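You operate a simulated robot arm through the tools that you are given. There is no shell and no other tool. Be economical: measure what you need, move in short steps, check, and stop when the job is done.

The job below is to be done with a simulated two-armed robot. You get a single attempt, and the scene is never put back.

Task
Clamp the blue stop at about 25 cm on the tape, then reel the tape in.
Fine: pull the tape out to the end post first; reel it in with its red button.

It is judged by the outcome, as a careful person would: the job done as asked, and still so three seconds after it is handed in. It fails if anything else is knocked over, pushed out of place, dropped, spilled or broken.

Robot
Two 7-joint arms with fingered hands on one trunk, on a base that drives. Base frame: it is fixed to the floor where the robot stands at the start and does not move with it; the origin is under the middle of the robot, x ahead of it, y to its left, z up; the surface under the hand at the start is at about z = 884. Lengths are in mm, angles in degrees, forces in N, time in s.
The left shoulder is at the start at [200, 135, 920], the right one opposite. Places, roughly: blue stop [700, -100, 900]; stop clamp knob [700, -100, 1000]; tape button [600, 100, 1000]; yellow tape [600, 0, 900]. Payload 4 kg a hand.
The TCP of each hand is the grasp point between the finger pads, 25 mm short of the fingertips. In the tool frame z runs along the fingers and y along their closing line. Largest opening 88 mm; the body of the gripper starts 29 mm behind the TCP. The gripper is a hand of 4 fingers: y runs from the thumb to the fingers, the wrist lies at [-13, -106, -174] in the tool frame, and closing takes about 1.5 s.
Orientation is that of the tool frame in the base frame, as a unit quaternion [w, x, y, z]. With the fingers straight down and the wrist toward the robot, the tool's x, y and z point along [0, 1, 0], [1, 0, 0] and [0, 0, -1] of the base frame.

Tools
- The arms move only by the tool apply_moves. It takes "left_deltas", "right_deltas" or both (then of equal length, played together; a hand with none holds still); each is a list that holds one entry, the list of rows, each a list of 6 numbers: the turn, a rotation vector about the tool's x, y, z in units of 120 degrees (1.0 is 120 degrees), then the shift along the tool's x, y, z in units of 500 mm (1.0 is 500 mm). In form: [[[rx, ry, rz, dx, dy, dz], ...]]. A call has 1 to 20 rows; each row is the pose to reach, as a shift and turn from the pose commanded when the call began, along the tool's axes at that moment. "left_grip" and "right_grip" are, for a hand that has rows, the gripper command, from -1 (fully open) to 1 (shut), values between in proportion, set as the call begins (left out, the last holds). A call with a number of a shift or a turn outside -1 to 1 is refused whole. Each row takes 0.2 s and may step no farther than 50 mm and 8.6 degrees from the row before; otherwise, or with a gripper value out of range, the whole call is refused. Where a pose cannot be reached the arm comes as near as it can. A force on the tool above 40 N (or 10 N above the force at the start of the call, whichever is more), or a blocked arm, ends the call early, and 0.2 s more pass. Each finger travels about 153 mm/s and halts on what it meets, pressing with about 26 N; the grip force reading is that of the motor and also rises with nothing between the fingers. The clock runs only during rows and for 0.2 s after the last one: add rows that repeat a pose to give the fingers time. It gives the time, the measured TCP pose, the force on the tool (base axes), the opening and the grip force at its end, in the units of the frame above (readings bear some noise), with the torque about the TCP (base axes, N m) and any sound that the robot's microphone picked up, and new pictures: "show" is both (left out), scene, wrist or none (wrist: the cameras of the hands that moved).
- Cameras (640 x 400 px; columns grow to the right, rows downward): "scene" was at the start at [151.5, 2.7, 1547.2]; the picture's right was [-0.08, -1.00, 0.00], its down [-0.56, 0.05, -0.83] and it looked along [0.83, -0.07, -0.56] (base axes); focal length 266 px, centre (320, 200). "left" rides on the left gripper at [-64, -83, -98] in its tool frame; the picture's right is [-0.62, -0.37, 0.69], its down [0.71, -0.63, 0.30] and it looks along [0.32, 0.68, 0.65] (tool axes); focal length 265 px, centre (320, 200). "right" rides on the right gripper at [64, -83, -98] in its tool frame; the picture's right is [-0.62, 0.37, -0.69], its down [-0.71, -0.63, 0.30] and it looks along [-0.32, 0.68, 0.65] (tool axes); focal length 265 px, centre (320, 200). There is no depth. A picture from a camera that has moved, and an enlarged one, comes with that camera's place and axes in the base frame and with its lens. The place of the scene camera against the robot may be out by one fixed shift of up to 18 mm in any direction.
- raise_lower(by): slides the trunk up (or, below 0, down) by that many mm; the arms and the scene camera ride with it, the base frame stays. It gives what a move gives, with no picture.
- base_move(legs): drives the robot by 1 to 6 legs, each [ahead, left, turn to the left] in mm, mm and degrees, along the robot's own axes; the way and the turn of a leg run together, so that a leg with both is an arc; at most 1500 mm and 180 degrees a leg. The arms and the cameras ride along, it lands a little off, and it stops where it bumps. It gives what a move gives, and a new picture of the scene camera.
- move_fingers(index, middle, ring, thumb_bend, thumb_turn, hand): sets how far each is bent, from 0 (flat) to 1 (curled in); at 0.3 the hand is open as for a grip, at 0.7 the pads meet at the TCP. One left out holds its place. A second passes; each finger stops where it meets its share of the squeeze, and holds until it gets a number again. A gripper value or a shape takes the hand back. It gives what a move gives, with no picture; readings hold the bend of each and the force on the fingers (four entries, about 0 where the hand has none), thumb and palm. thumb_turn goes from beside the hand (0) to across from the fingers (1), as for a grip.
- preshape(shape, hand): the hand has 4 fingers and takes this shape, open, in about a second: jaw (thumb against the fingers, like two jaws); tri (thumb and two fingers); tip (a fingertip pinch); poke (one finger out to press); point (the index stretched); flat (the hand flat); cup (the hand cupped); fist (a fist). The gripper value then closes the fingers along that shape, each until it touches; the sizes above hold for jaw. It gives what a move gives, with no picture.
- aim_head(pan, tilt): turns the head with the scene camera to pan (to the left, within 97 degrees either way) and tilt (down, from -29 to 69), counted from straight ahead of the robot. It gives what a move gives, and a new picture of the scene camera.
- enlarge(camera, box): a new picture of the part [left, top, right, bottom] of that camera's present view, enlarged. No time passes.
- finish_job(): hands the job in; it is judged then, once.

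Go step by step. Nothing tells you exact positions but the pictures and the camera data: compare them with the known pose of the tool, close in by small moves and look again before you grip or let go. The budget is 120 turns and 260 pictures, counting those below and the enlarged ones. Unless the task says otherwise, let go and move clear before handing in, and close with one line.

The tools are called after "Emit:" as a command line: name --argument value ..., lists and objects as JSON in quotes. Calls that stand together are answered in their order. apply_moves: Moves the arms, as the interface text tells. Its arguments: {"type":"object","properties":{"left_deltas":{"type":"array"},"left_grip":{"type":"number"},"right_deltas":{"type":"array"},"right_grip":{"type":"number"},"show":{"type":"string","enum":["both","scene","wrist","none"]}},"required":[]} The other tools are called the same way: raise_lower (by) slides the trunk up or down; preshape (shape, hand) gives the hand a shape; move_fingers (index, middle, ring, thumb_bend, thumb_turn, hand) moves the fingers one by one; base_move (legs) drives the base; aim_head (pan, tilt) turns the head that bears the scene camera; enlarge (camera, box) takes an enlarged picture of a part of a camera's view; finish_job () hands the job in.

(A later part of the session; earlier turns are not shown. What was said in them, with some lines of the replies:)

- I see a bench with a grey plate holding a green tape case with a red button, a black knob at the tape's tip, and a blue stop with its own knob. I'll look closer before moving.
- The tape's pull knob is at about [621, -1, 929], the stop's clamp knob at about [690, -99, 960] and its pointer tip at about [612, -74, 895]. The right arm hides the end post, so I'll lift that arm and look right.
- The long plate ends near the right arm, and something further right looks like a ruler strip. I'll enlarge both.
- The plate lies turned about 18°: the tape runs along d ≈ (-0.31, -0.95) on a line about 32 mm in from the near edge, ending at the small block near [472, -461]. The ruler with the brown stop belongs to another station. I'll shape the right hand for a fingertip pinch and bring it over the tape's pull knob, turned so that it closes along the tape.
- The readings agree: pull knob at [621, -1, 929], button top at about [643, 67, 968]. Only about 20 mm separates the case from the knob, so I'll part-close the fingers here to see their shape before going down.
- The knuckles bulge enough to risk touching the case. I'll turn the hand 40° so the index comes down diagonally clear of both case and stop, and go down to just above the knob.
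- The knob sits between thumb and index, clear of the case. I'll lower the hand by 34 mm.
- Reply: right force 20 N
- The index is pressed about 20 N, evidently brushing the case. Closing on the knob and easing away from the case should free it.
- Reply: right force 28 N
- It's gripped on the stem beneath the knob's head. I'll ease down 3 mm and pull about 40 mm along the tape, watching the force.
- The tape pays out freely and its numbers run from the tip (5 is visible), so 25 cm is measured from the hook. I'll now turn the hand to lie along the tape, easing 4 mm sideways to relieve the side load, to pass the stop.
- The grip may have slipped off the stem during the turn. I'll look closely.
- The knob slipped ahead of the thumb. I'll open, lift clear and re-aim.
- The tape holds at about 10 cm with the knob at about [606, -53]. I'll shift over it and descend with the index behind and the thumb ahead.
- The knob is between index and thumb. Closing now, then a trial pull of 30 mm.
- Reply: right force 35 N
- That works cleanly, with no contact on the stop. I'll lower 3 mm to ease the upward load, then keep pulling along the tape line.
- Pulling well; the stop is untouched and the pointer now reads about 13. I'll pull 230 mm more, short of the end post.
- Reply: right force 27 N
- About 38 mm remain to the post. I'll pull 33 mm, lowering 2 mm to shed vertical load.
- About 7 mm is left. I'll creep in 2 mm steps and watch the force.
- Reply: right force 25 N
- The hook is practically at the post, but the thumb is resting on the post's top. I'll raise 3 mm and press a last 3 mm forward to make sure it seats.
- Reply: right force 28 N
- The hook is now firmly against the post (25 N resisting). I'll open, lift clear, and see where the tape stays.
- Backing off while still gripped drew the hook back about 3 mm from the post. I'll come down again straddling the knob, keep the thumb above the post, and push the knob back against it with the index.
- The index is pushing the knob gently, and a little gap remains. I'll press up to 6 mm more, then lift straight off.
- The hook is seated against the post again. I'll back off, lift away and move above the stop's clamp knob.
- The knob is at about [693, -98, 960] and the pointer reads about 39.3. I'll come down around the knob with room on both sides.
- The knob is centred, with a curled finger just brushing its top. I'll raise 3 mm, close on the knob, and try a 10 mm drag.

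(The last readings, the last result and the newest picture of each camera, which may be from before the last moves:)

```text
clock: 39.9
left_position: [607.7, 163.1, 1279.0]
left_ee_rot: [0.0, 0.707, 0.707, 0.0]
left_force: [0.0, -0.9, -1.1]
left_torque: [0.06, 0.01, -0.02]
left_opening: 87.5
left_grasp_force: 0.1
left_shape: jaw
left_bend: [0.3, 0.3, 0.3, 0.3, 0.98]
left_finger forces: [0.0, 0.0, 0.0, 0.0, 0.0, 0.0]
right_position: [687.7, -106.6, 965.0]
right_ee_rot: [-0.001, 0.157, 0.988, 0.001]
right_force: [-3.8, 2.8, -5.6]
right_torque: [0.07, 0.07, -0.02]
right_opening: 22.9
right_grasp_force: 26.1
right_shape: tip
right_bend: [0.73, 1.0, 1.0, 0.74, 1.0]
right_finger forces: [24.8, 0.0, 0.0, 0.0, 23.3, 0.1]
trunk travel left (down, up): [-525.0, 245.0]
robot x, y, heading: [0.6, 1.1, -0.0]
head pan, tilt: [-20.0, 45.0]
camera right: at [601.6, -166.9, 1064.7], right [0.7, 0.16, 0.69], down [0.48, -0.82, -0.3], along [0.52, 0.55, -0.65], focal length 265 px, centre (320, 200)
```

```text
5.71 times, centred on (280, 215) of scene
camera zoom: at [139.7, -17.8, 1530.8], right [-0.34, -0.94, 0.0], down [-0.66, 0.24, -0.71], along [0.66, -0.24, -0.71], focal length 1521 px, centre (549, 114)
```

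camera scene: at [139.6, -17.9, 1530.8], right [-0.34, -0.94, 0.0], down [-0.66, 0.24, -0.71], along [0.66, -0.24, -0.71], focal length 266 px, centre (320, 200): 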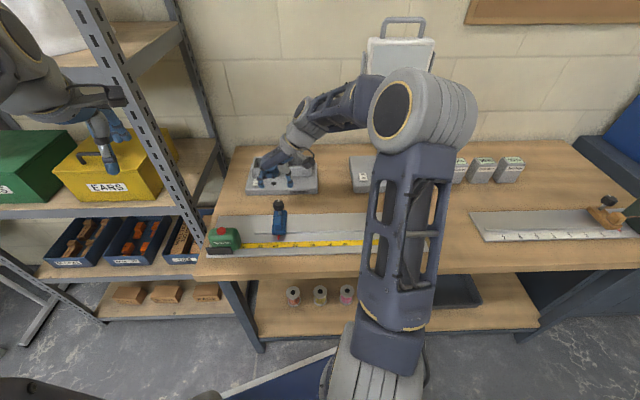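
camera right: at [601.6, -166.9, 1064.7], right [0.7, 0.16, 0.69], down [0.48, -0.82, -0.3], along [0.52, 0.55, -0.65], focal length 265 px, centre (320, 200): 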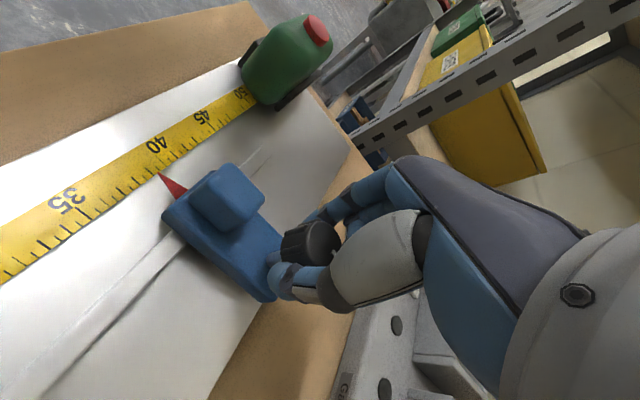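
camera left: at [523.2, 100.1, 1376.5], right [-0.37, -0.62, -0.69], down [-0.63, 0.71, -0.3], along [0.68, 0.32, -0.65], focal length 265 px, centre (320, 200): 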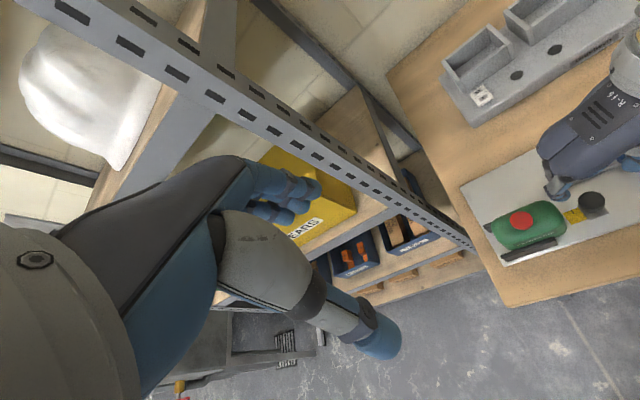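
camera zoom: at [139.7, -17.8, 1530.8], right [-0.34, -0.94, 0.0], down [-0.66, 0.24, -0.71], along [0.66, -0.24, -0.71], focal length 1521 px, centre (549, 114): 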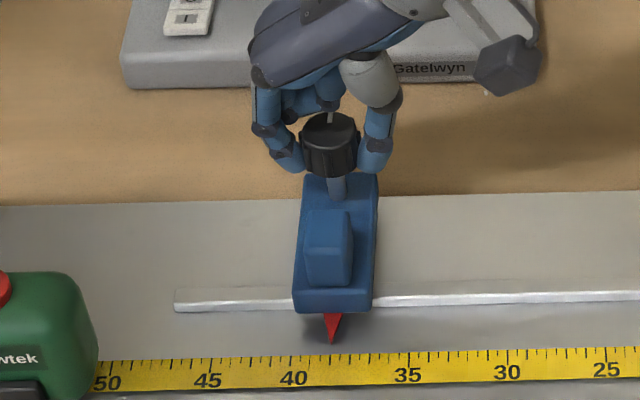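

The stop slides freely: it moved with the hand and the pointer now reads about 38.4. I'll drag it about 130 mm more, then read it.

Emit:
apply_moves --right_deltas '[[[0, 0, 0, 0, -0.03, 0], [0, 0, 0, 0, -0.06, 0], [0, 0, 0, 0, -0.09, 0], [0, 0, 0, 0, -0.12, 0], [0, 0, 0, 0, -0.15, 0], [0, 0, 0, 0, -0.18, 0], [0, 0, 0, 0, -0.21, 0], [0, 0, 0, 0, -0.24, 0], [0, 0, 0, 0, -0.26, 0], [0, 0, 0, 0, -0.26, 0]]]' --show "wrist"

Emit:
enlarge --camera "scene" --box '[290, 200, 370, 250]'

Emit:
enlarge --camera "right" --box '[60, 100, 260, 240]'

Emit:
enlarge --camera "scene" --box '[380, 215, 440, 255]'

```text
clock: 42.1
left_position: [606.7, 163.3, 1276.8]
left_ee_rot: [-0.001, 0.707, 0.707, 0.0]
left_force: [0.6, -0.5, 0.5]
left_torque: [0.0, -0.01, 0.0]
left_opening: 87.5
left_grasp_force: 0.0
left_shape: jaw
left_bend: [0.3, 0.3, 0.3, 0.3, 0.98]
left_finger forces: [0.0, 0.0, 0.0, 0.0, 0.0, 0.1]
right_position: [647.2, -230.3, 966.7]
right_ee_rot: [0.0, 0.158, 0.988, -0.001]
right_force: [1.3, 0.4, -15.2]
right_torque: [0.07, -0.04, -0.01]
right_opening: 22.5
right_grasp_force: 26.5
right_shape: tip
right_bend: [0.73, 1.0, 1.0, 0.73, 1.0]
right_finger forces: [22.8, 0.1, 0.0, 0.0, 21.7, 0.1]
trunk travel left (down, up): [-525.0, 245.0]
robot x, y, heading: [1.8, -2.8, 0.2]
head pan, tilt: [-20.0, 45.0]
camera right: at [560.2, -289.3, 1065.6], right [0.7, 0.16, 0.69], down [0.48, -0.82, -0.3], along [0.52, 0.55, -0.65], focal length 265 px, centre (320, 200)
```

right: 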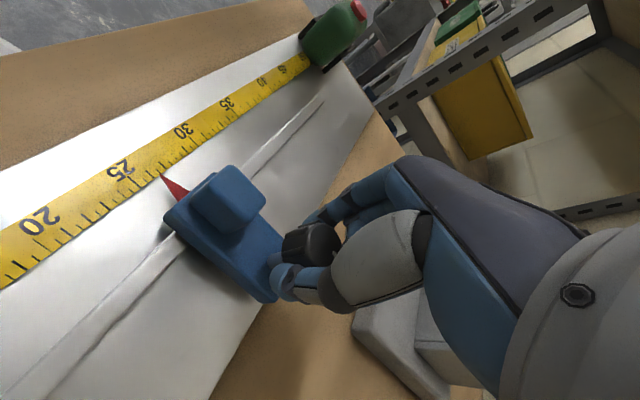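

```text
8.00 times, centred on (330, 225) of scene
camera zoom: at [140.1, -18.1, 1530.7], right [-0.34, -0.94, 0.0], down [-0.66, 0.24, -0.71], along [0.66, -0.24, -0.71], focal length 2129 px, centre (240, 0)
```

zoom: 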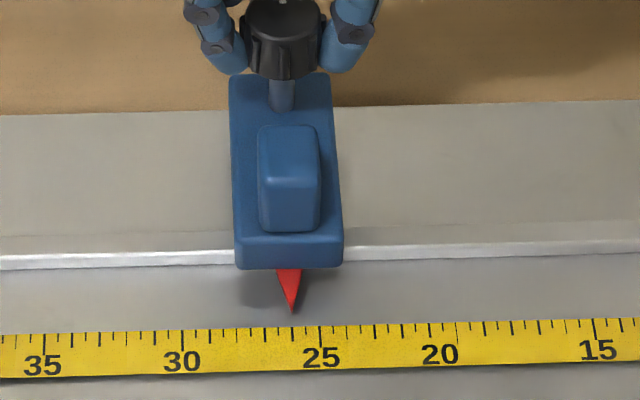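

```text
2.86 times, centred on (160, 170) of right
camera zoom: at [560.2, -289.3, 1065.6], right [0.7, 0.16, 0.69], down [0.48, -0.82, -0.3], along [0.52, 0.55, -0.65], focal length 758 px, centre (777, 286)
```

zoom: 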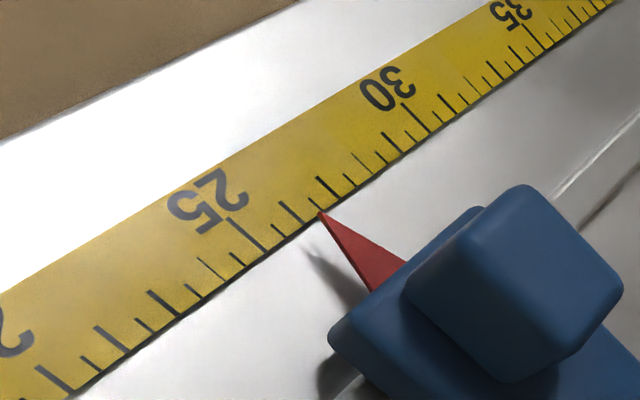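

```text
10.00 times, centred on (410, 235) of scene
camera zoom: at [140.1, -18.1, 1530.7], right [-0.34, -0.94, 0.0], down [-0.66, 0.24, -0.71], along [0.66, -0.24, -0.71], focal length 2661 px, centre (-580, -150)
```

zoom: 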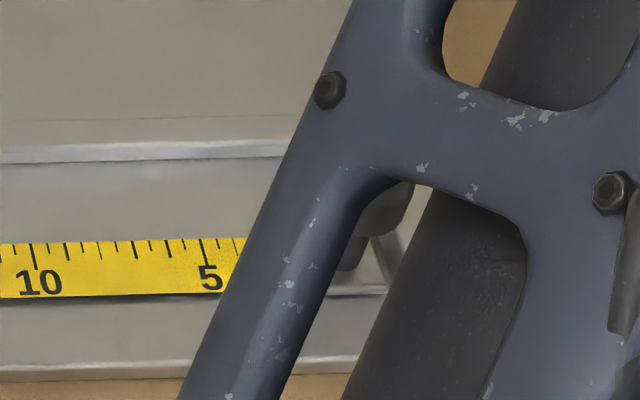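

The tape sits about 4 mm off the post after its release, and the pointer reads about 25.9–26.0. A move of 11 mm puts it at about 24.9 now, and about 25.2 measured with the hook on the post.

Emit:
apply_moves --right_deltas '[[[0, 0, 0, 0, -0.008, 0], [0, 0, 0, 0, -0.015, 0], [0, 0, 0, 0, -0.022, 0], [0, 0, 0, 0, -0.022, 0]]]' --show "none"

Emit:
enlarge --camera "scene" --box '[310, 215, 358, 245]'

Emit:
enlarge --camera "right" --box '[60, 100, 260, 240]'

```text
clock: 43.1
left_position: [606.4, 163.9, 1279.3]
left_ee_rot: [0.0, 0.708, 0.707, 0.0]
left_force: [0.2, -0.1, 0.3]
left_torque: [0.0, 0.0, -0.02]
left_opening: 87.6
left_grasp_force: 0.0
left_shape: jaw
left_bend: [0.3, 0.3, 0.3, 0.3, 0.98]
left_finger forces: [0.1, 0.1, 0.0, 0.1, 0.1, 0.0]
right_position: [643.8, -239.4, 964.7]
right_ee_rot: [0.0, 0.156, 0.988, 0.0]
right_force: [-2.7, 2.4, -11.3]
right_torque: [0.12, 0.05, 0.04]
right_opening: 22.8
right_grasp_force: 26.0
right_shape: tip
right_bend: [0.73, 1.0, 1.0, 0.73, 1.0]
right_finger forces: [24.5, 0.1, 0.1, 0.0, 22.5, 0.0]
trunk travel left (down, up): [-525.0, 245.0]
robot x, y, heading: [-0.5, -0.2, -0.2]
head pan, tilt: [-20.0, 45.0]
```

```text
13.33 times, centred on (334, 230) of scene
camera zoom: at [139.8, -17.9, 1530.8], right [-0.34, -0.94, 0.0], down [-0.66, 0.24, -0.71], along [0.66, -0.24, -0.71], focal length 3548 px, centre (133, -200)
```

zoom: 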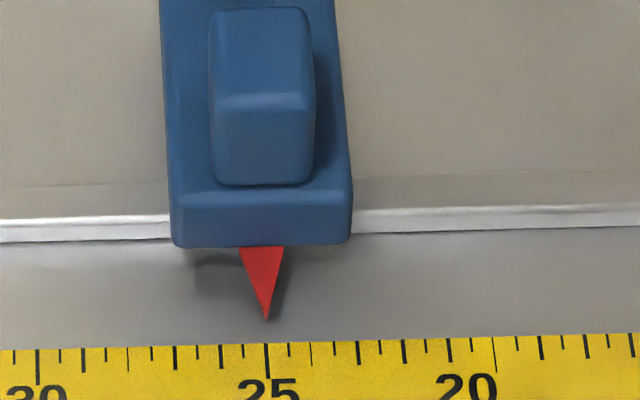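

```text
2.86 times, centred on (160, 170) of right
camera zoom: at [558.0, -299.3, 1065.4], right [0.7, 0.16, 0.69], down [0.48, -0.82, -0.31], along [0.52, 0.55, -0.65], focal length 758 px, centre (777, 286)
```

zoom: 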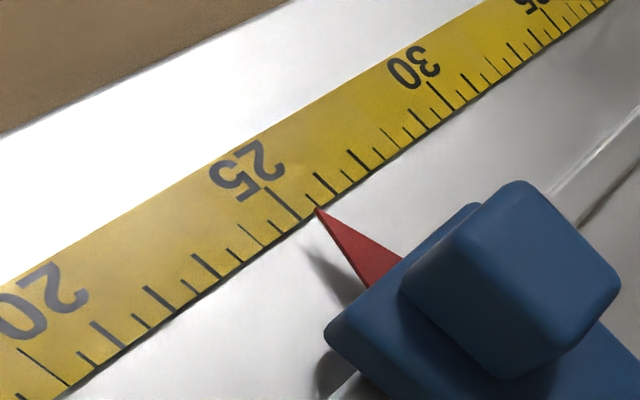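

The pointer sits on the 25 mark. Now I'll turn the clamp knob clockwise about 67° with the grip held and watch the knob's white mark.

Emit:
apply_moves --right_deltas '[[[0, 0, 0.07, 0, 0, 0], [0, 0, 0.14, 0, 0, 0], [0, 0, 0.21, 0, 0, 0], [0, 0, 0.28, 0, 0, 0], [0, 0, 0.35, 0, 0, 0], [0, 0, 0.42, 0, 0, 0], [0, 0, 0.49, 0, 0, 0], [0, 0, 0.56, 0, 0, 0], [0, 0, 0.56, 0, 0, 0]]]' --show "both"

Emit:
enlarge --camera "scene" --box '[290, 185, 370, 245]'

```text
clock: 45.1
left_position: [608.1, 163.5, 1277.8]
left_ee_rot: [0.0, 0.707, 0.707, 0.0]
left_force: [-0.4, 0.6, 0.0]
left_torque: [0.03, -0.01, 0.02]
left_opening: 87.5
left_grasp_force: 0.0
left_shape: jaw
left_bend: [0.3, 0.3, 0.3, 0.3, 0.98]
left_finger forces: [0.1, 0.0, 0.1, 0.1, 0.0, 0.1]
right_position: [644.2, -240.9, 966.0]
right_ee_rot: [0.0, 0.678, 0.735, 0.0]
right_force: [4.1, 0.3, -9.8]
right_torque: [-0.01, -0.18, 0.02]
right_opening: 22.4
right_grasp_force: 25.8
right_shape: tip
right_bend: [0.73, 1.0, 1.0, 0.74, 1.0]
right_finger forces: [25.9, 0.0, 0.0, 0.1, 21.0, 0.0]
trunk travel left (down, up): [-525.0, 245.0]
robot x, y, heading: [1.1, 3.4, -0.1]
head pan, tilt: [-20.0, 45.0]
camera scene: at [140.1, -18.1, 1530.7], right [-0.34, -0.94, 0.0], down [-0.66, 0.24, -0.71], along [0.66, -0.24, -0.71], focal length 266 px, centre (320, 200)
camera right: at [556.5, -183.3, 1065.4], right [0.42, -0.59, 0.69], down [-0.57, -0.76, -0.3], along [0.71, -0.27, -0.65], focal length 265 px, centre (320, 200)
```

scene: 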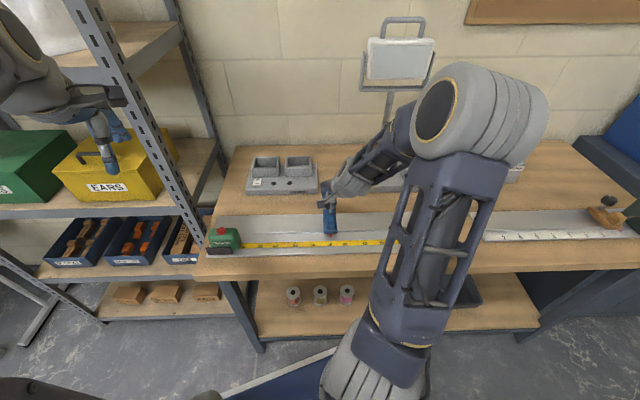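
right: 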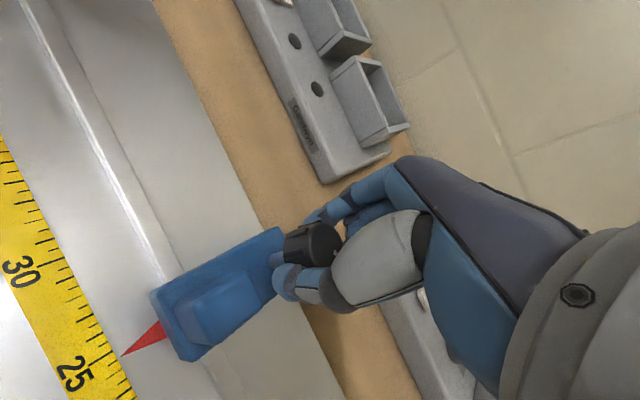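

```text
6.67 times, centred on (330, 215) of scene
camera zoom: at [140.1, -18.1, 1530.7], right [-0.34, -0.94, 0.0], down [-0.66, 0.24, -0.71], along [0.66, -0.24, -0.71], focal length 1774 px, centre (253, 100)
```

zoom: 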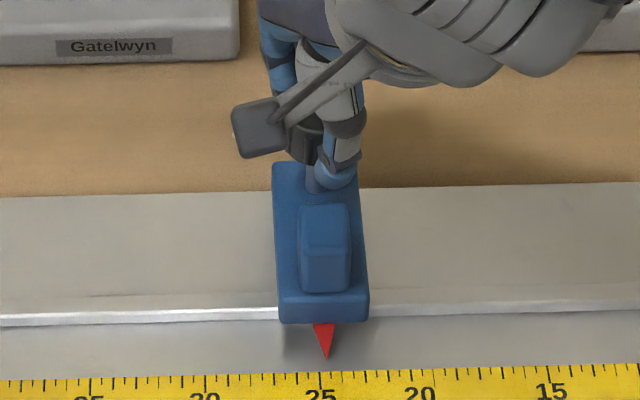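

The knob turned with little resistance, and the pointer still reads about 24.9. I'll turn another 60° clockwise.

Emit:
apply_moves --right_deltas '[[[0, 0, 0.07, 0, 0, 0], [0, 0, 0.14, 0, 0, 0], [0, 0, 0.21, 0, 0, 0], [0, 0, 0.28, 0, 0, 0], [0, 0, 0.35, 0, 0, 0], [0, 0, 0.42, 0, 0, 0], [0, 0, 0.49, 0, 0, 0], [0, 0, 0.49, 0, 0, 0]]]' --show "both"

Emit:
enlarge --camera "scene" --box '[290, 185, 370, 245]'

Emit:
enlarge --camera "right" --box '[200, 150, 400, 310]'

```text
clock: 46.9
left_position: [607.6, 163.8, 1277.5]
left_ee_rot: [0.0, 0.707, 0.707, 0.0]
left_force: [-0.7, -0.9, -0.3]
left_torque: [0.03, 0.0, 0.05]
left_opening: 87.6
left_grasp_force: 0.1
left_shape: jaw
left_bend: [0.3, 0.3, 0.3, 0.3, 0.98]
left_finger forces: [0.1, 0.0, 0.0, 0.0, 0.1, 0.0]
right_position: [645.6, -240.1, 965.7]
right_ee_rot: [0.0, 0.951, 0.308, 0.001]
right_force: [20.3, 3.1, -2.3]
right_torque: [-0.07, -0.61, 0.35]
right_opening: 23.3
right_grasp_force: 26.1
right_shape: tip
right_bend: [0.73, 1.0, 1.0, 0.74, 1.0]
right_finger forces: [39.2, 0.0, 0.0, 0.0, 19.7, 0.0]
trunk travel left (down, up): [-525.0, 245.0]
robot x, y, heading: [-1.0, 3.4, 0.2]
head pan, tilt: [-20.0, 45.0]
camera scene: at [140.4, -17.8, 1530.7], right [-0.34, -0.94, 0.0], down [-0.66, 0.24, -0.71], along [0.66, -0.24, -0.71], focal length 266 px, centre (320, 200)
camera right: at [649.2, -134.5, 1065.2], right [-0.29, -0.66, 0.69], down [-0.95, 0.09, -0.31], along [0.14, -0.74, -0.65], focal length 265 px, centre (320, 200)
```

scene: 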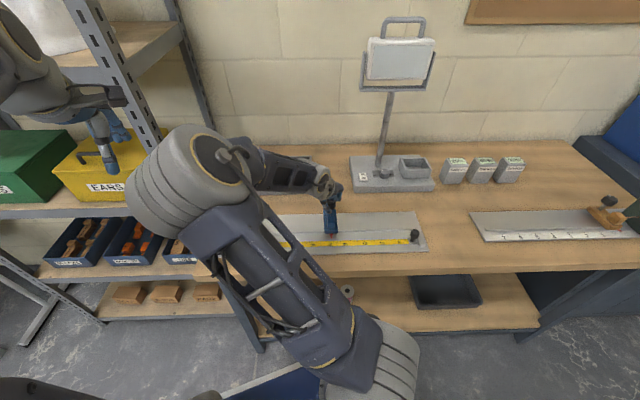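
right: 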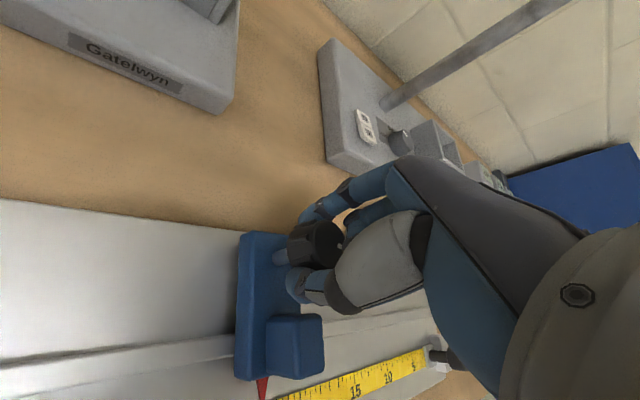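

```text
6.67 times, centred on (330, 215) of scene
camera zoom: at [140.4, -17.8, 1530.7], right [-0.34, -0.94, 0.0], down [-0.66, 0.24, -0.71], along [0.66, -0.24, -0.71], focal length 1774 px, centre (253, 100)
```

zoom: 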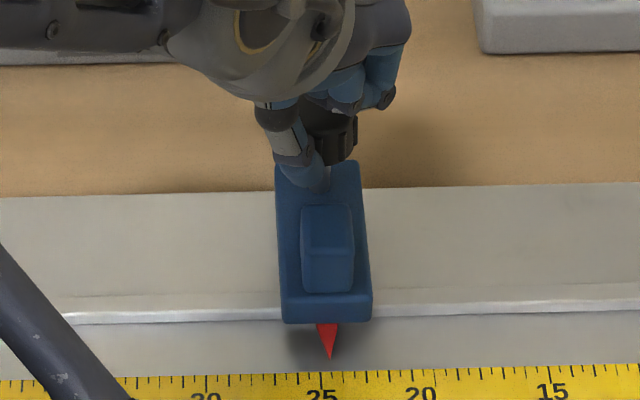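

```text
2.50 times, centred on (300, 230) of right
camera zoom: at [649.2, -134.5, 1065.2], right [-0.29, -0.66, 0.69], down [-0.95, 0.09, -0.31], along [0.14, -0.74, -0.65], focal length 664 px, centre (370, 125)
```

zoom: 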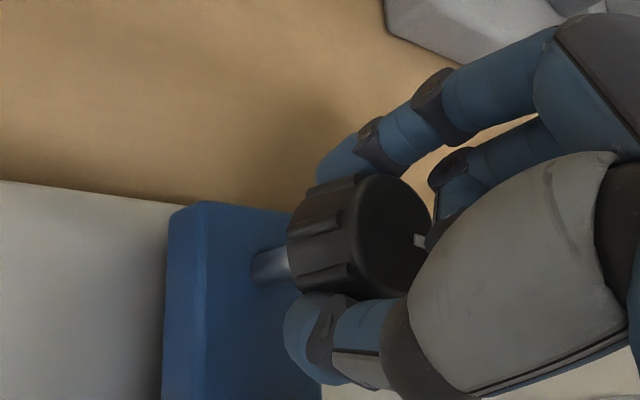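

The knob now resists (about 0.35 N m) and its mark has moved. I'll release, lift, swing the hand back and look at the mark.

Emit:
apply_moves --right_deltas '[[[0, 0, 0, 0, 0, 0], [0, 0, 0, 0, 0, 0], [0, 0, 0, 0, 0, 0], [0, 0, 0, 0, 0, -0.05], [0, 0, 0, 0, 0, -0.1], [0, 0, -0.07, 0, 0, -0.15], [0, 0, -0.14, 0, 0, -0.18], [0, 0, -0.21, 0, 0, -0.18], [0, 0, -0.28, 0, 0, -0.18], [0, 0, -0.35, 0, 0, -0.18], [0, 0, -0.42, 0, 0, -0.18], [0, 0, -0.49, 0, 0, -0.18], [0, 0, -0.56, 0, 0, -0.18], [0, 0, -0.63, 0, 0, -0.18], [0, 0, -0.7, 0, 0, -0.18], [0, 0, -0.77, 0, 0, -0.18], [0, 0, -0.84, 0, 0, -0.18], [0, 0, -0.91, 0, 0, -0.18], [0, 0, -0.98, 0, 0, -0.18], [0, 0, -0.98, 0, 0, -0.18]]]' --right_grip -0.4 --show "wrist"

Emit:
enlarge --camera "scene" --box '[290, 185, 370, 245]'

Emit:
enlarge --camera "right" --box '[150, 150, 350, 310]'

```text
clock: 51.1
left_position: [606.8, 163.7, 1277.9]
left_ee_rot: [0.001, 0.707, 0.707, -0.001]
left_force: [-0.5, -0.8, 0.5]
left_torque: [0.01, -0.03, -0.01]
left_opening: 87.4
left_grasp_force: 0.0
left_shape: jaw
left_bend: [0.3, 0.3, 0.3, 0.3, 0.98]
left_finger forces: [0.1, 0.0, 0.0, 0.0, 0.1, 0.0]
right_position: [644.3, -240.9, 1055.3]
right_ee_rot: [0.0, 0.227, 0.974, 0.0]
right_force: [0.2, -0.5, -0.1]
right_torque: [0.03, 0.02, -0.01]
right_opening: 61.2
right_grasp_force: 0.0
right_shape: tip
right_bend: [0.29, 0.98, 0.99, 0.58, 0.99]
right_finger forces: [0.0, 0.0, 0.0, 0.0, 0.0, 0.0]
trunk travel left (down, up): [-525.0, 245.0]
robot x, y, heading: [0.4, -3.3, 0.3]
head pan, tilt: [-20.0, 45.0]
camera right: at [549.4, -287.1, 1155.3], right [0.72, 0.06, 0.69], down [0.36, -0.88, -0.3], along [0.59, 0.47, -0.65], focal length 265 px, centre (320, 200)
```

right: 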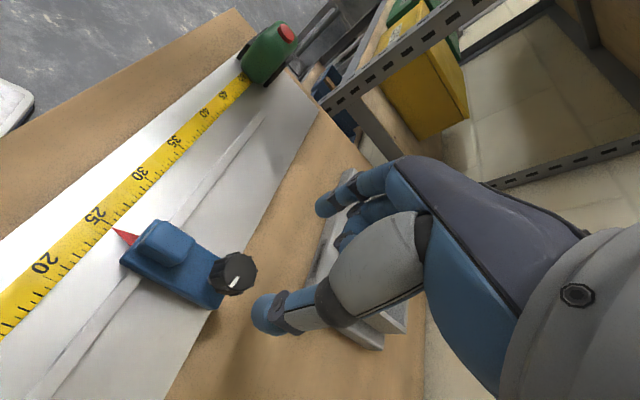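

```text
6.67 times, centred on (330, 215) of scene
camera zoom: at [139.6, -17.9, 1530.8], right [-0.34, -0.94, 0.0], down [-0.66, 0.24, -0.71], along [0.66, -0.24, -0.71], focal length 1774 px, centre (253, 100)
```

zoom: 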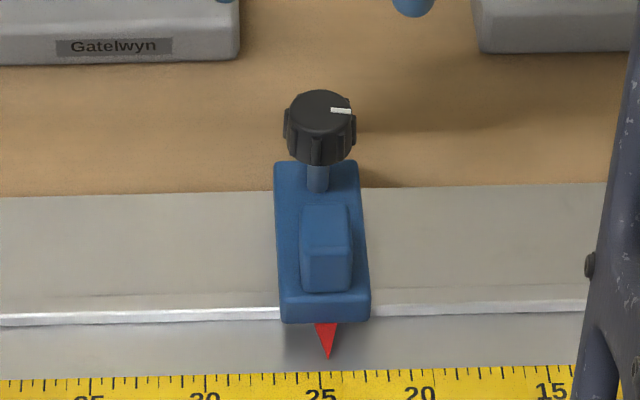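

```text
2.50 times, centred on (250, 230) of right
camera zoom: at [549.4, -287.1, 1155.3], right [0.72, 0.06, 0.69], down [0.36, -0.88, -0.3], along [0.59, 0.47, -0.65], focal length 664 px, centre (495, 125)
```

zoom: 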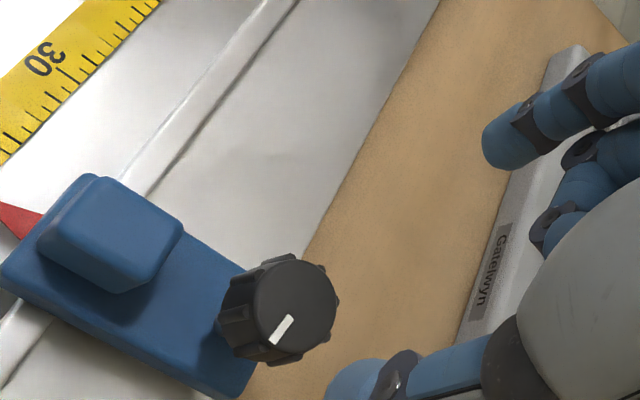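

The mark has turned a quarter turn and the pointer is at about 24.7–24.8. To be sure it's tight, I'll regrip and turn clockwise again.

Emit:
apply_moves --right_deltas '[[[0, 0, 0, 0, 0, 0.06], [0, 0, 0, 0, 0, 0.12], [0, 0, 0, 0, 0, 0.16], [0, 0, 0, 0, 0, 0.18], [0, 0, 0, 0, 0, 0.18]]]' --show "none"

Emit:
apply_moves --right_deltas '[[[0, 0, 0, 0, 0, 0], [0, 0, 0, 0, 0, 0], [0, 0, 0, 0, 0, 0], [0, 0, 0, 0, 0, 0], [0, 0, 0, 0, 0, 0], [0, 0, 0.06, 0, 0, 0], [0, 0, 0.12, 0, 0, 0], [0, 0, 0.18, 0, 0, 0], [0, 0, 0.24, 0, 0, 0], [0, 0, 0.3, 0, 0, 0], [0, 0, 0.3, 0, 0, 0]]]' --right_grip 1.0 --show "wrist"

Emit:
enlarge --camera "scene" --box '[290, 185, 370, 245]'

```text
clock: 52.3
left_position: [606.8, 163.5, 1276.9]
left_ee_rot: [0.0, 0.707, 0.707, 0.0]
left_force: [0.4, 0.2, 1.1]
left_torque: [0.02, -0.02, 0.02]
left_opening: 87.6
left_grasp_force: 0.0
left_shape: jaw
left_bend: [0.3, 0.3, 0.3, 0.3, 0.98]
left_finger forces: [0.0, 0.0, 0.0, 0.1, 0.0, 0.0]
right_position: [644.3, -239.4, 964.6]
right_ee_rot: [0.0, 0.229, 0.973, 0.0]
right_force: [-0.6, -0.2, -0.3]
right_torque: [0.0, 0.0, -0.01]
right_opening: 61.2
right_grasp_force: 0.1
right_shape: tip
right_bend: [0.29, 0.98, 0.99, 0.58, 0.99]
right_finger forces: [0.0, 0.0, 0.0, 0.0, 0.0, 0.1]
trunk travel left (down, up): [-525.0, 245.0]
robot x, y, heading: [2.5, -2.3, 0.0]
head pan, tilt: [-20.0, 45.0]
```

```text
clock: 54.7
left_position: [605.2, 164.9, 1278.0]
left_ee_rot: [0.0, 0.707, 0.707, 0.0]
left_force: [-0.2, -0.3, -0.1]
left_torque: [-0.04, -0.02, -0.01]
left_opening: 87.6
left_grasp_force: 0.1
left_shape: jaw
left_bend: [0.3, 0.3, 0.3, 0.3, 0.98]
left_finger forces: [0.0, 0.1, 0.0, 0.0, 0.0, 0.0]
right_position: [644.0, -238.2, 965.0]
right_ee_rot: [-0.002, 0.518, 0.856, 0.001]
right_force: [-8.8, 22.0, -7.0]
right_torque: [0.59, 0.08, 0.33]
right_opening: 21.3
right_grasp_force: 25.8
right_shape: tip
right_bend: [0.73, 1.0, 1.0, 0.73, 1.0]
right_finger forces: [41.1, 0.0, 0.0, 0.0, 23.0, 0.1]
trunk travel left (down, up): [-525.0, 245.0]
robot x, y, heading: [-2.4, 0.4, 0.0]
head pan, tilt: [-20.0, 45.0]
camera right: at [540.9, -220.4, 1065.0], right [0.62, -0.38, 0.69], down [-0.23, -0.92, -0.31], along [0.75, 0.03, -0.66], focal length 265 px, centre (320, 200)
```

right: 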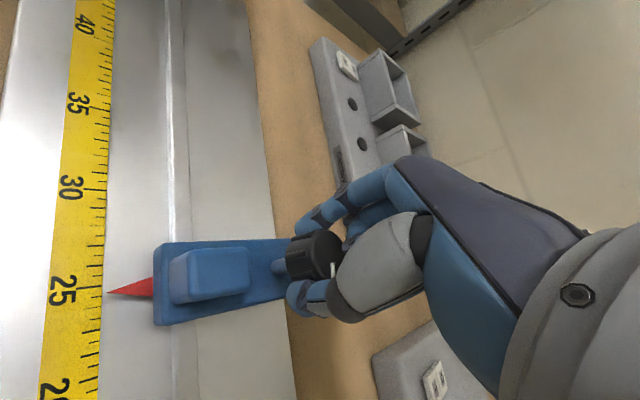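

```text
6.67 times, centred on (330, 215) of scene
camera zoom: at [139.5, -17.2, 1530.7], right [-0.34, -0.94, 0.0], down [-0.66, 0.24, -0.71], along [0.66, -0.24, -0.71], focal length 1774 px, centre (253, 100)
```

zoom: 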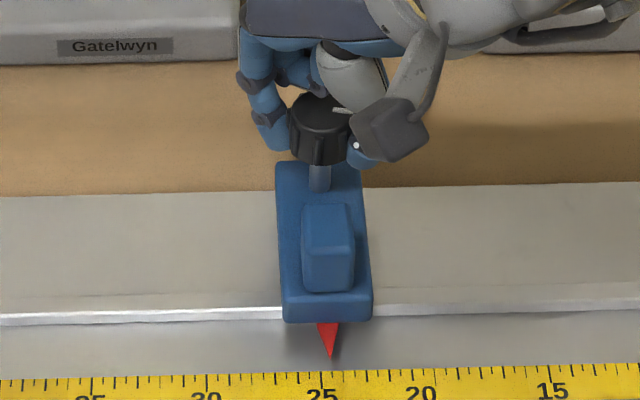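

The mark didn't move under 0.33 N m and a 22 N side load, so the stop is clamped with the pointer at about 25. I'll release and take the right hand clear, then shape the left hand to poke the button.

Emit:
apply_moves --right_deltas '[[[0, 0, -0.05, 0, 0, 0], [0, 0, -0.05, 0, 0, 0], [0, 0, -0.05, 0, 0, 0], [0, 0, -0.05, 0, 0, -0.05], [0, 0, -0.05, 0, 0, -0.13], [0, 0, -0.05, 0, 0, -0.21], [0, 0, -0.05, 0, 0, -0.29], [0, 0, -0.05, -0.05, -0.06, -0.29], [0, 0, -0.05, -0.1, -0.12, -0.29], [0, 0, -0.05, -0.15, -0.18, -0.29], [0, 0, -0.05, -0.2, -0.24, -0.29]]]' --right_grip -0.6 --show "none"

Emit:
preshape --hand "left" --shape "poke"

Emit:
apply_moves --left_deltas '[[[0, 0, 0, -0.04, 0.014, 0.06], [0, 0, 0, -0.08, 0.028, 0.12], [0, 0, 0, -0.12, 0.042, 0.18], [0, 0, 0, -0.16, 0.056, 0.25], [0, 0, 0, -0.194, 0.074, 0.32], [0, 0, 0, -0.194, 0.074, 0.39], [0, 0, 0, -0.194, 0.074, 0.456], [0, 0, 0, -0.194, 0.074, 0.456]]]' --show "both"

Emit:
enlarge --camera "scene" --box '[180, 160, 340, 270]'

Emit:
enlarge --camera "scene" --box '[290, 185, 370, 245]'

```text
clock: 57.1
left_position: [606.5, 163.6, 1277.8]
left_ee_rot: [0.0, 0.707, 0.707, 0.0]
left_force: [-0.3, -0.5, 0.0]
left_torque: [0.02, 0.0, 0.0]
left_opening: 87.2
left_grasp_force: 0.0
left_shape: jaw
left_bend: [0.3, 0.3, 0.3, 0.3, 0.98]
left_finger forces: [0.0, 0.0, 0.0, 0.0, 0.0, 0.0]
right_position: [584.5, -382.4, 1112.3]
right_ee_rot: [-0.001, 0.472, 0.882, -0.001]
right_force: [1.0, -0.1, -0.3]
right_torque: [-0.02, -0.01, -0.02]
right_opening: 70.3
right_grasp_force: 0.1
right_shape: tip
right_bend: [0.29, 0.98, 0.99, 0.49, 0.99]
right_finger forces: [0.0, 0.0, 0.2, 0.0, 0.0, 0.1]
trunk travel left (down, up): [-525.0, 245.0]
robot x, y, heading: [0.7, 0.7, 0.0]
head pan, tilt: [-20.0, 45.0]
```

```text
clock: 58.0
left_position: [606.1, 164.5, 1277.6]
left_ee_rot: [-0.001, 0.707, 0.707, 0.0]
left_force: [-0.7, 0.9, -0.4]
left_torque: [-0.02, -0.01, 0.0]
left_opening: 0.0
left_grasp_force: 0.1
left_shape: poke
left_bend: [0.7, 0.7, 0.99, 1.0, 1.0]
left_finger forces: [0.1, 0.0, 0.0, 0.0, 0.0, 0.0]
right_position: [583.5, -382.6, 1112.8]
right_ee_rot: [-0.001, 0.473, 0.881, -0.001]
right_force: [-0.2, -0.2, -0.3]
right_torque: [-0.01, -0.01, 0.0]
right_opening: 70.1
right_grasp_force: 0.0
right_shape: tip
right_bend: [0.29, 0.98, 0.99, 0.49, 0.99]
right_finger forces: [0.1, 0.0, 0.1, 0.1, 0.1, 0.1]
trunk travel left (down, up): [-525.0, 245.0]
robot x, y, heading: [0.6, 0.1, 0.4]
head pan, tilt: [-20.0, 45.0]
```

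```text
clock: 59.8
left_position: [644.5, 65.9, 1048.3]
left_ee_rot: [0.0, 0.708, 0.707, 0.0]
left_force: [-0.3, 0.4, 0.0]
left_torque: [-0.01, -0.02, 0.0]
left_opening: 0.2
left_grasp_force: 0.0
left_shape: poke
left_bend: [0.7, 0.7, 0.99, 1.0, 1.0]
left_finger forces: [0.1, 0.1, 0.0, 0.0, 0.1, 0.0]
right_position: [585.1, -384.1, 1112.8]
right_ee_rot: [0.001, 0.473, 0.881, 0.001]
right_force: [0.1, -0.1, -0.2]
right_torque: [0.03, 0.01, 0.0]
right_opening: 70.5
right_grasp_force: 0.0
right_shape: tip
right_bend: [0.29, 0.98, 0.99, 0.49, 0.99]
right_finger forces: [0.0, 0.1, 0.1, 0.0, 0.0, 0.1]
trunk travel left (down, up): [-525.0, 245.0]
robot x, y, heading: [2.0, -1.2, -0.1]
head pan, tilt: [-20.0, 45.0]
camera scene: at [139.6, -17.9, 1530.8], right [-0.34, -0.94, 0.0], down [-0.66, 0.24, -0.71], along [0.66, -0.24, -0.71], focal length 266 px, centre (320, 200)
camera left: at [561.7, 2.8, 1146.9], right [-0.37, -0.62, -0.69], down [-0.63, 0.71, -0.3], along [0.68, 0.32, -0.65], focal length 265 px, centre (320, 200)
```

scene: 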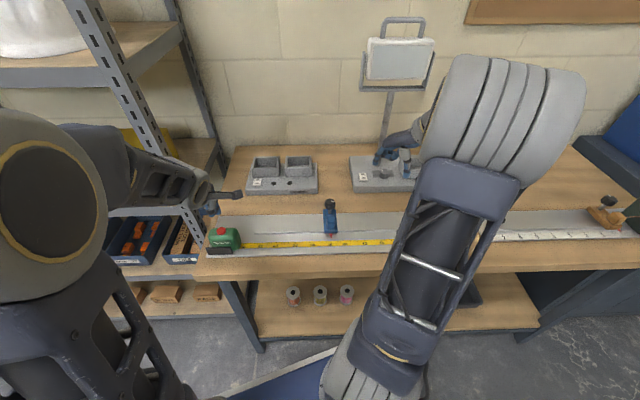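
left: 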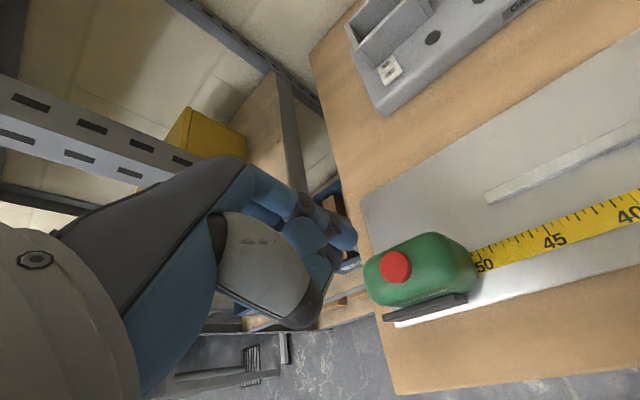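

```text
3.64 times, centred on (260, 215) of scene
camera zoom: at [139.6, -17.9, 1530.8], right [-0.34, -0.94, 0.0], down [-0.66, 0.24, -0.71], along [0.66, -0.24, -0.71], focal length 968 px, centre (538, 146)
```

zoom: 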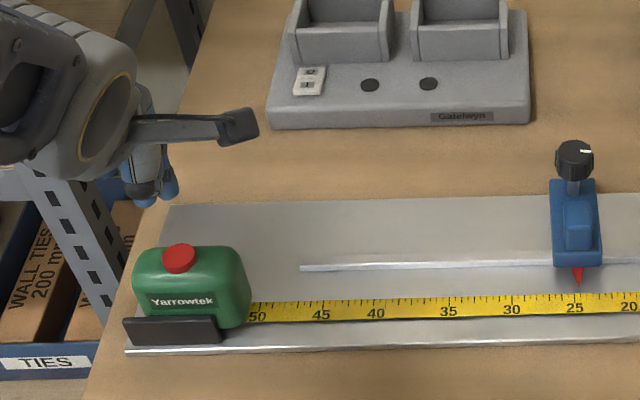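

```text
6.67 times, centred on (330, 215) of scene
camera zoom: at [139.6, -17.9, 1530.8], right [-0.34, -0.94, 0.0], down [-0.66, 0.24, -0.71], along [0.66, -0.24, -0.71], focal length 1774 px, centre (253, 100)
```

zoom: 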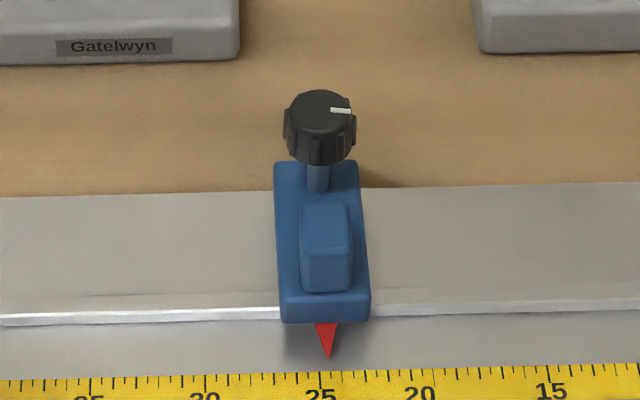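

The stop is clamped with the pointer at about 25 and the tape is still out. The poke shape has two fingers out, so I'll curl the middle one and lower the index toward the button.

Emit:
move_fingers --hand "left" --middle 1.0

Emit:
apply_moves --left_deltas '[[[0, 0, 0, 0, 0, 0.04], [0, 0, 0, 0, 0, 0.08], [0, 0, 0, 0, 0, 0.1], [0, 0, 0, 0, 0, 0.1]]]' --show "wrist"

Emit:
enlarge --camera "scene" --box '[190, 190, 270, 260]'

Emit:
enlarge --camera "left" --box '[220, 150, 480, 330]'

```text
clock: 60.8
left_position: [644.3, 67.2, 1048.4]
left_ee_rot: [0.0, 0.707, 0.707, 0.0]
left_force: [-0.2, -0.8, 1.0]
left_torque: [0.0, -0.02, 0.04]
left_opening: 23.0
left_grasp_force: 0.2
left_shape: fingers
left_bend: [0.7, 1.0, 0.99, 1.0, 1.0]
left_finger forces: [0.0, 0.0, 0.1, 0.0, 0.0, 0.0]
right_position: [583.9, -382.7, 1112.9]
right_ee_rot: [0.0, 0.473, 0.881, 0.0]
right_force: [0.1, -0.6, -0.5]
right_torque: [-0.03, -0.02, -0.01]
right_opening: 70.3
right_grasp_force: 0.0
right_shape: tip
right_bend: [0.29, 0.98, 0.99, 0.49, 0.99]
right_finger forces: [0.0, 0.0, 0.0, 0.0, 0.0, 0.0]
trunk travel left (down, up): [-525.0, 245.0]
robot x, y, heading: [0.1, 1.1, -0.0]
head pan, tilt: [-20.0, 45.0]
```

```text
clock: 61.8
left_position: [644.3, 65.5, 999.2]
left_ee_rot: [0.0, 0.707, 0.707, -0.001]
left_force: [0.1, 1.1, 1.2]
left_torque: [-0.02, -0.01, 0.01]
left_opening: 22.5
left_grasp_force: 0.1
left_shape: fingers
left_bend: [0.7, 1.0, 0.99, 1.0, 1.0]
left_finger forces: [0.0, 0.0, 0.0, 0.0, 0.0, 0.0]
right_position: [583.8, -383.7, 1113.4]
right_ee_rot: [0.0, 0.474, 0.881, 0.0]
right_force: [-0.5, 0.3, 0.7]
right_torque: [-0.01, 0.01, 0.03]
right_opening: 70.3
right_grasp_force: 0.1
right_shape: tip
right_bend: [0.29, 0.98, 0.99, 0.49, 0.99]
right_finger forces: [0.1, 0.0, 0.0, 0.0, 0.0, 0.0]
trunk travel left (down, up): [-525.0, 245.0]
robot x, y, heading: [-0.1, 0.7, 0.0]
head pan, tilt: [-20.0, 45.0]
camera left: at [561.0, 1.2, 1098.2], right [-0.37, -0.62, -0.69], down [-0.63, 0.71, -0.3], along [0.68, 0.32, -0.65], focal length 265 px, centre (320, 200)
```

left: 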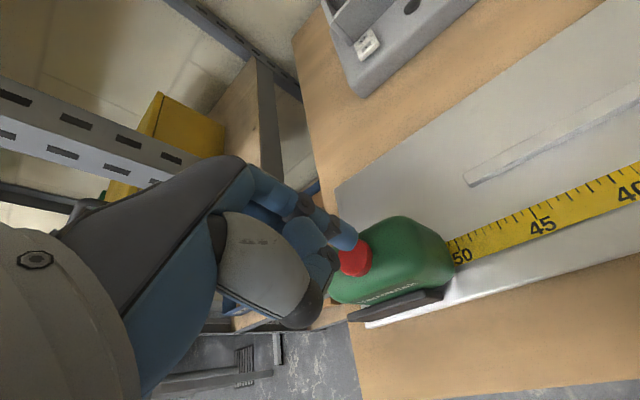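

```text
5.71 times, centred on (230, 225) of scene
camera zoom: at [139.6, -17.9, 1530.8], right [-0.34, -0.94, 0.0], down [-0.66, 0.24, -0.71], along [0.66, -0.24, -0.71], focal length 1521 px, centre (834, 57)
```

zoom: 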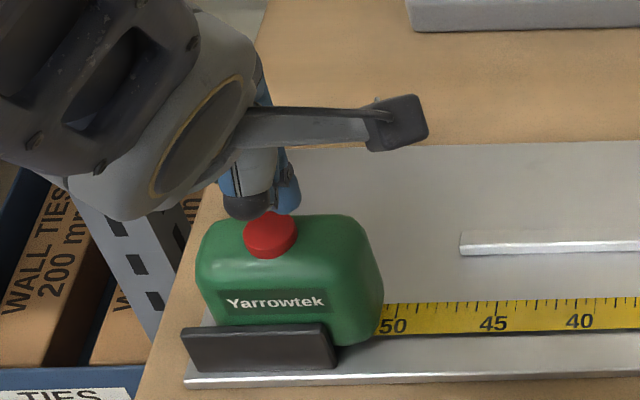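

```text
2.22 times, centred on (350, 240) of left
camera zoom: at [561.0, 1.2, 1098.2], right [-0.37, -0.62, -0.69], down [-0.63, 0.71, -0.3], along [0.68, 0.32, -0.65], focal length 590 px, centre (253, 111)
```

zoom: 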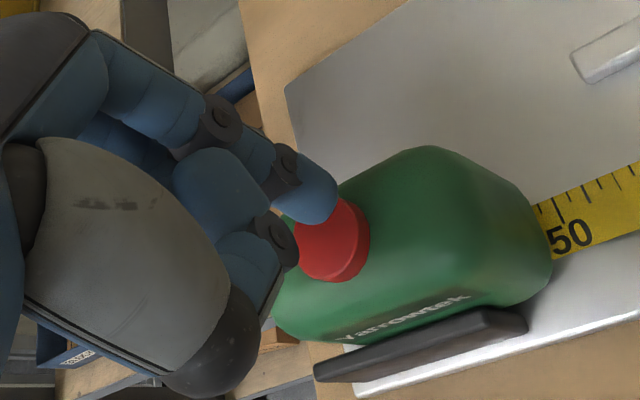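

The index tip is about 9 mm above the button and slightly off-centre. I'll shift a few millimetres and press down slowly.

Emit:
apply_moves --left_deltas '[[[0, 0, 0, 0.005, -0.008, 0.006], [0, 0, 0, 0.005, -0.008, 0.012], [0, 0, 0, 0.005, -0.008, 0.018], [0, 0, 0, 0.005, -0.008, 0.023], [0, 0, 0, 0.005, -0.008, 0.028], [0, 0, 0, 0.005, -0.008, 0.032]]]' --show "wrist"

Emit:
enlarge --camera "scene" --box '[190, 190, 350, 260]'

```text
clock: 63.2
left_position: [640.4, 70.0, 984.8]
left_ee_rot: [0.001, 0.706, 0.708, 0.0]
left_force: [0.5, -1.9, 4.4]
left_torque: [-0.05, -0.01, -0.03]
left_opening: 22.4
left_grasp_force: 2.5
left_shape: fingers
left_bend: [0.7, 1.0, 0.99, 1.0, 1.0]
left_finger forces: [5.0, 0.0, 0.1, 0.0, 0.0, 0.0]
right_position: [583.9, -382.6, 1111.7]
right_ee_rot: [0.0, 0.473, 0.881, 0.0]
right_force: [0.2, -0.1, 0.6]
right_torque: [-0.01, 0.0, -0.05]
right_opening: 70.2
right_grasp_force: 0.1
right_shape: tip
right_bend: [0.29, 0.98, 0.99, 0.49, 0.99]
right_finger forces: [0.0, 0.0, 0.0, 0.0, 0.1, 0.0]
trunk travel left (down, up): [-525.0, 245.0]
robot x, y, heading: [-1.0, -2.2, 0.1]
head pan, tilt: [-20.0, 45.0]
heard: click
camera left: at [556.2, 5.7, 1083.7], right [-0.37, -0.62, -0.69], down [-0.63, 0.71, -0.31], along [0.69, 0.32, -0.65], focal length 265 px, centre (320, 200)
```

left: 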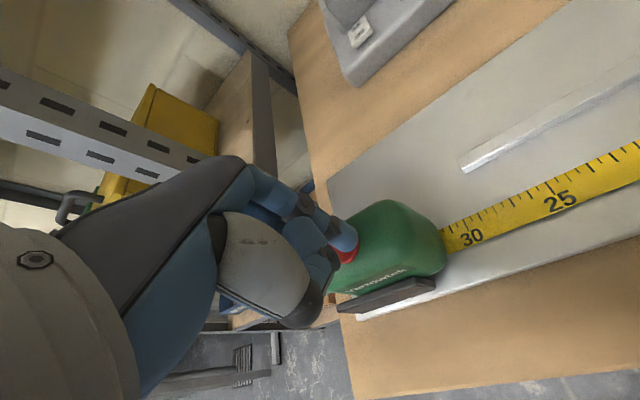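

```text
4.00 times, centred on (270, 225) of scene
camera zoom: at [139.5, -18.0, 1530.9], right [-0.34, -0.94, 0.0], down [-0.66, 0.24, -0.71], along [0.66, -0.24, -0.71], focal length 1064 px, centre (520, 100)
```

zoom: 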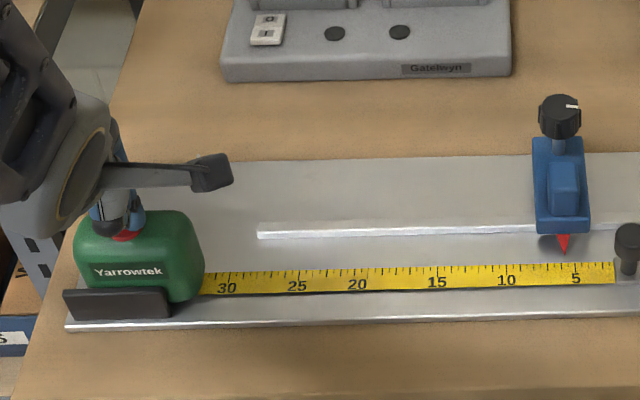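

It clicked and the tape is reeling in. I'll hold the button until the tape is fully back.

Emit:
apply_moves --left_deltas '[[[0, 0, 0, 0, 0, 0], [0, 0, 0, 0, 0, 0], [0, 0, 0, 0, 0, 0], [0, 0, 0, 0, 0, 0], [0, 0, 0, 0, 0, 0], [0, 0, 0, 0, 0, 0], [0, 0, 0, 0, 0, 0], [0, 0, 0, 0, 0, 0], [0, 0, 0, 0, 0, 0], [0, 0, 0, 0, 0, 0]]]' --show "none"

Emit:
enlarge --camera "scene" --box '[190, 190, 350, 260]'

```text
clock: 65.4
left_position: [638.4, 70.5, 984.4]
left_ee_rot: [0.0, 0.707, 0.707, 0.0]
left_force: [1.2, -1.6, 7.5]
left_torque: [-0.11, -0.07, 0.01]
left_opening: 22.7
left_grasp_force: 4.1
left_shape: fingers
left_bend: [0.7, 1.0, 0.99, 1.0, 1.0]
left_finger forces: [7.6, 0.0, 0.1, 0.1, 0.1, 0.0]
right_position: [583.8, -383.9, 1113.3]
right_ee_rot: [0.0, 0.474, 0.88, 0.0]
right_force: [-0.9, -0.2, 0.1]
right_torque: [-0.02, -0.01, -0.01]
right_opening: 70.3
right_grasp_force: 0.0
right_shape: tip
right_bend: [0.29, 0.98, 0.99, 0.49, 0.99]
right_finger forces: [0.1, 0.0, 0.0, 0.0, 0.0, 0.0]
trunk travel left (down, up): [-525.0, 245.0]
robot x, y, heading: [-1.3, 1.1, -0.2]
head pan, tilt: [-20.0, 45.0]
```

```text
4.00 times, centred on (270, 225) of scene
camera zoom: at [139.5, -18.0, 1530.8], right [-0.34, -0.94, 0.0], down [-0.66, 0.24, -0.71], along [0.66, -0.24, -0.71], focal length 1064 px, centre (520, 100)
```

zoom: 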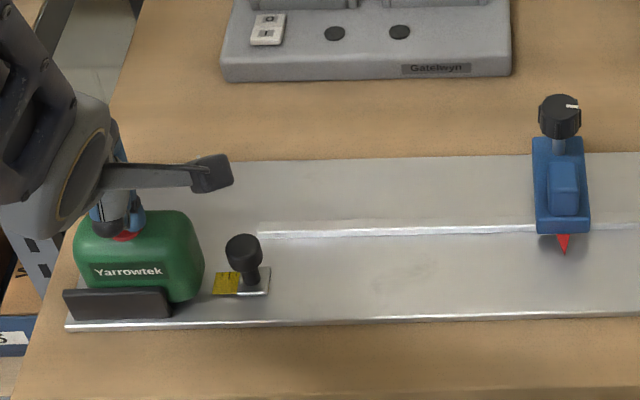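

The tape is back to its starting place and the stop hasn't moved. I'll lift the left hand clear and take a final look.

Emit:
apply_moves --left_deltas '[[[0, 0, 0, 0, 0, -0.05], [0, 0, 0, 0, 0, -0.13], [0, 0, 0, 0, 0, -0.21], [0, 0, 0, 0, 0, -0.29], [0, 0, 0, 0, 0, -0.37], [0, 0, 0, 0.05, -0.02, -0.42], [0, 0, 0, 0.1, -0.04, -0.46], [0, 0, 0, 0.1, -0.04, -0.46]]]' --show "scene"

Emit:
enlarge --camera "scene" --box '[190, 180, 350, 270]'

```text
clock: 67.2
left_position: [620.6, 118.1, 1212.6]
left_ee_rot: [0.0, 0.708, 0.707, 0.0]
left_force: [-0.4, -0.1, -0.2]
left_torque: [-0.01, -0.05, 0.02]
left_opening: 22.6
left_grasp_force: 0.0
left_shape: fingers
left_bend: [0.7, 1.0, 0.99, 1.0, 1.0]
left_finger forces: [0.1, 0.0, 0.0, 0.0, 0.1, 0.0]
right_position: [583.4, -384.3, 1112.8]
right_ee_rot: [0.0, 0.474, 0.881, 0.0]
right_force: [-0.2, 0.6, -0.8]
right_torque: [0.0, 0.03, 0.0]
right_opening: 70.3
right_grasp_force: 0.0
right_shape: tip
right_bend: [0.29, 0.98, 0.99, 0.49, 0.99]
right_finger forces: [0.0, 0.0, 0.0, 0.0, 0.0, 0.1]
trunk travel left (down, up): [-525.0, 245.0]
robot x, y, heading: [-0.2, -2.8, 0.1]
head pan, tilt: [-20.0, 45.0]
camera scene: at [139.7, -18.0, 1530.8], right [-0.34, -0.94, 0.0], down [-0.66, 0.24, -0.71], along [0.66, -0.24, -0.71], focal length 266 px, centre (320, 200)
```

scene: 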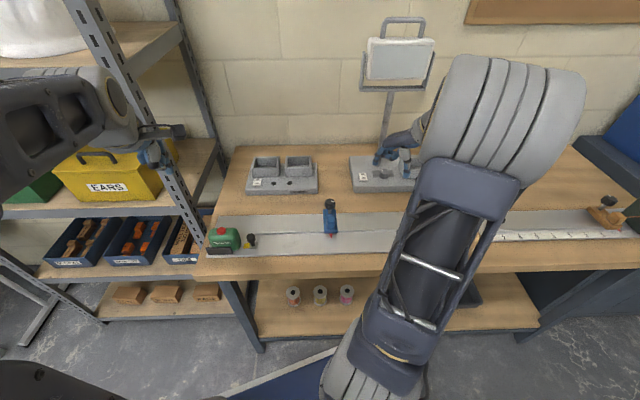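

```text
4.00 times, centred on (270, 225) of scene
camera zoom: at [139.7, -18.0, 1530.8], right [-0.34, -0.94, 0.0], down [-0.66, 0.24, -0.71], along [0.66, -0.24, -0.71], focal length 1064 px, centre (520, 100)
```

zoom: 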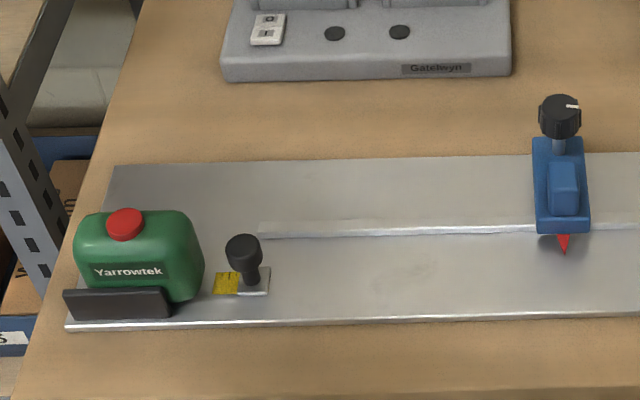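

The tape is reeled in, the stop is clamped where the pointer read about 25 cm, and both hands are clear with nothing else disturbed. I'm handing it in.

Emit:
finish_job

```text
The job is handed in.
```

The blue stop is clamped at about 25 cm, the tape is reeled back in with its red button, and I've handed the job in. The pointer read about 24.8 with the hook sitting roughly 4 mm short of the end post, because the tape drew back a little after I released it.
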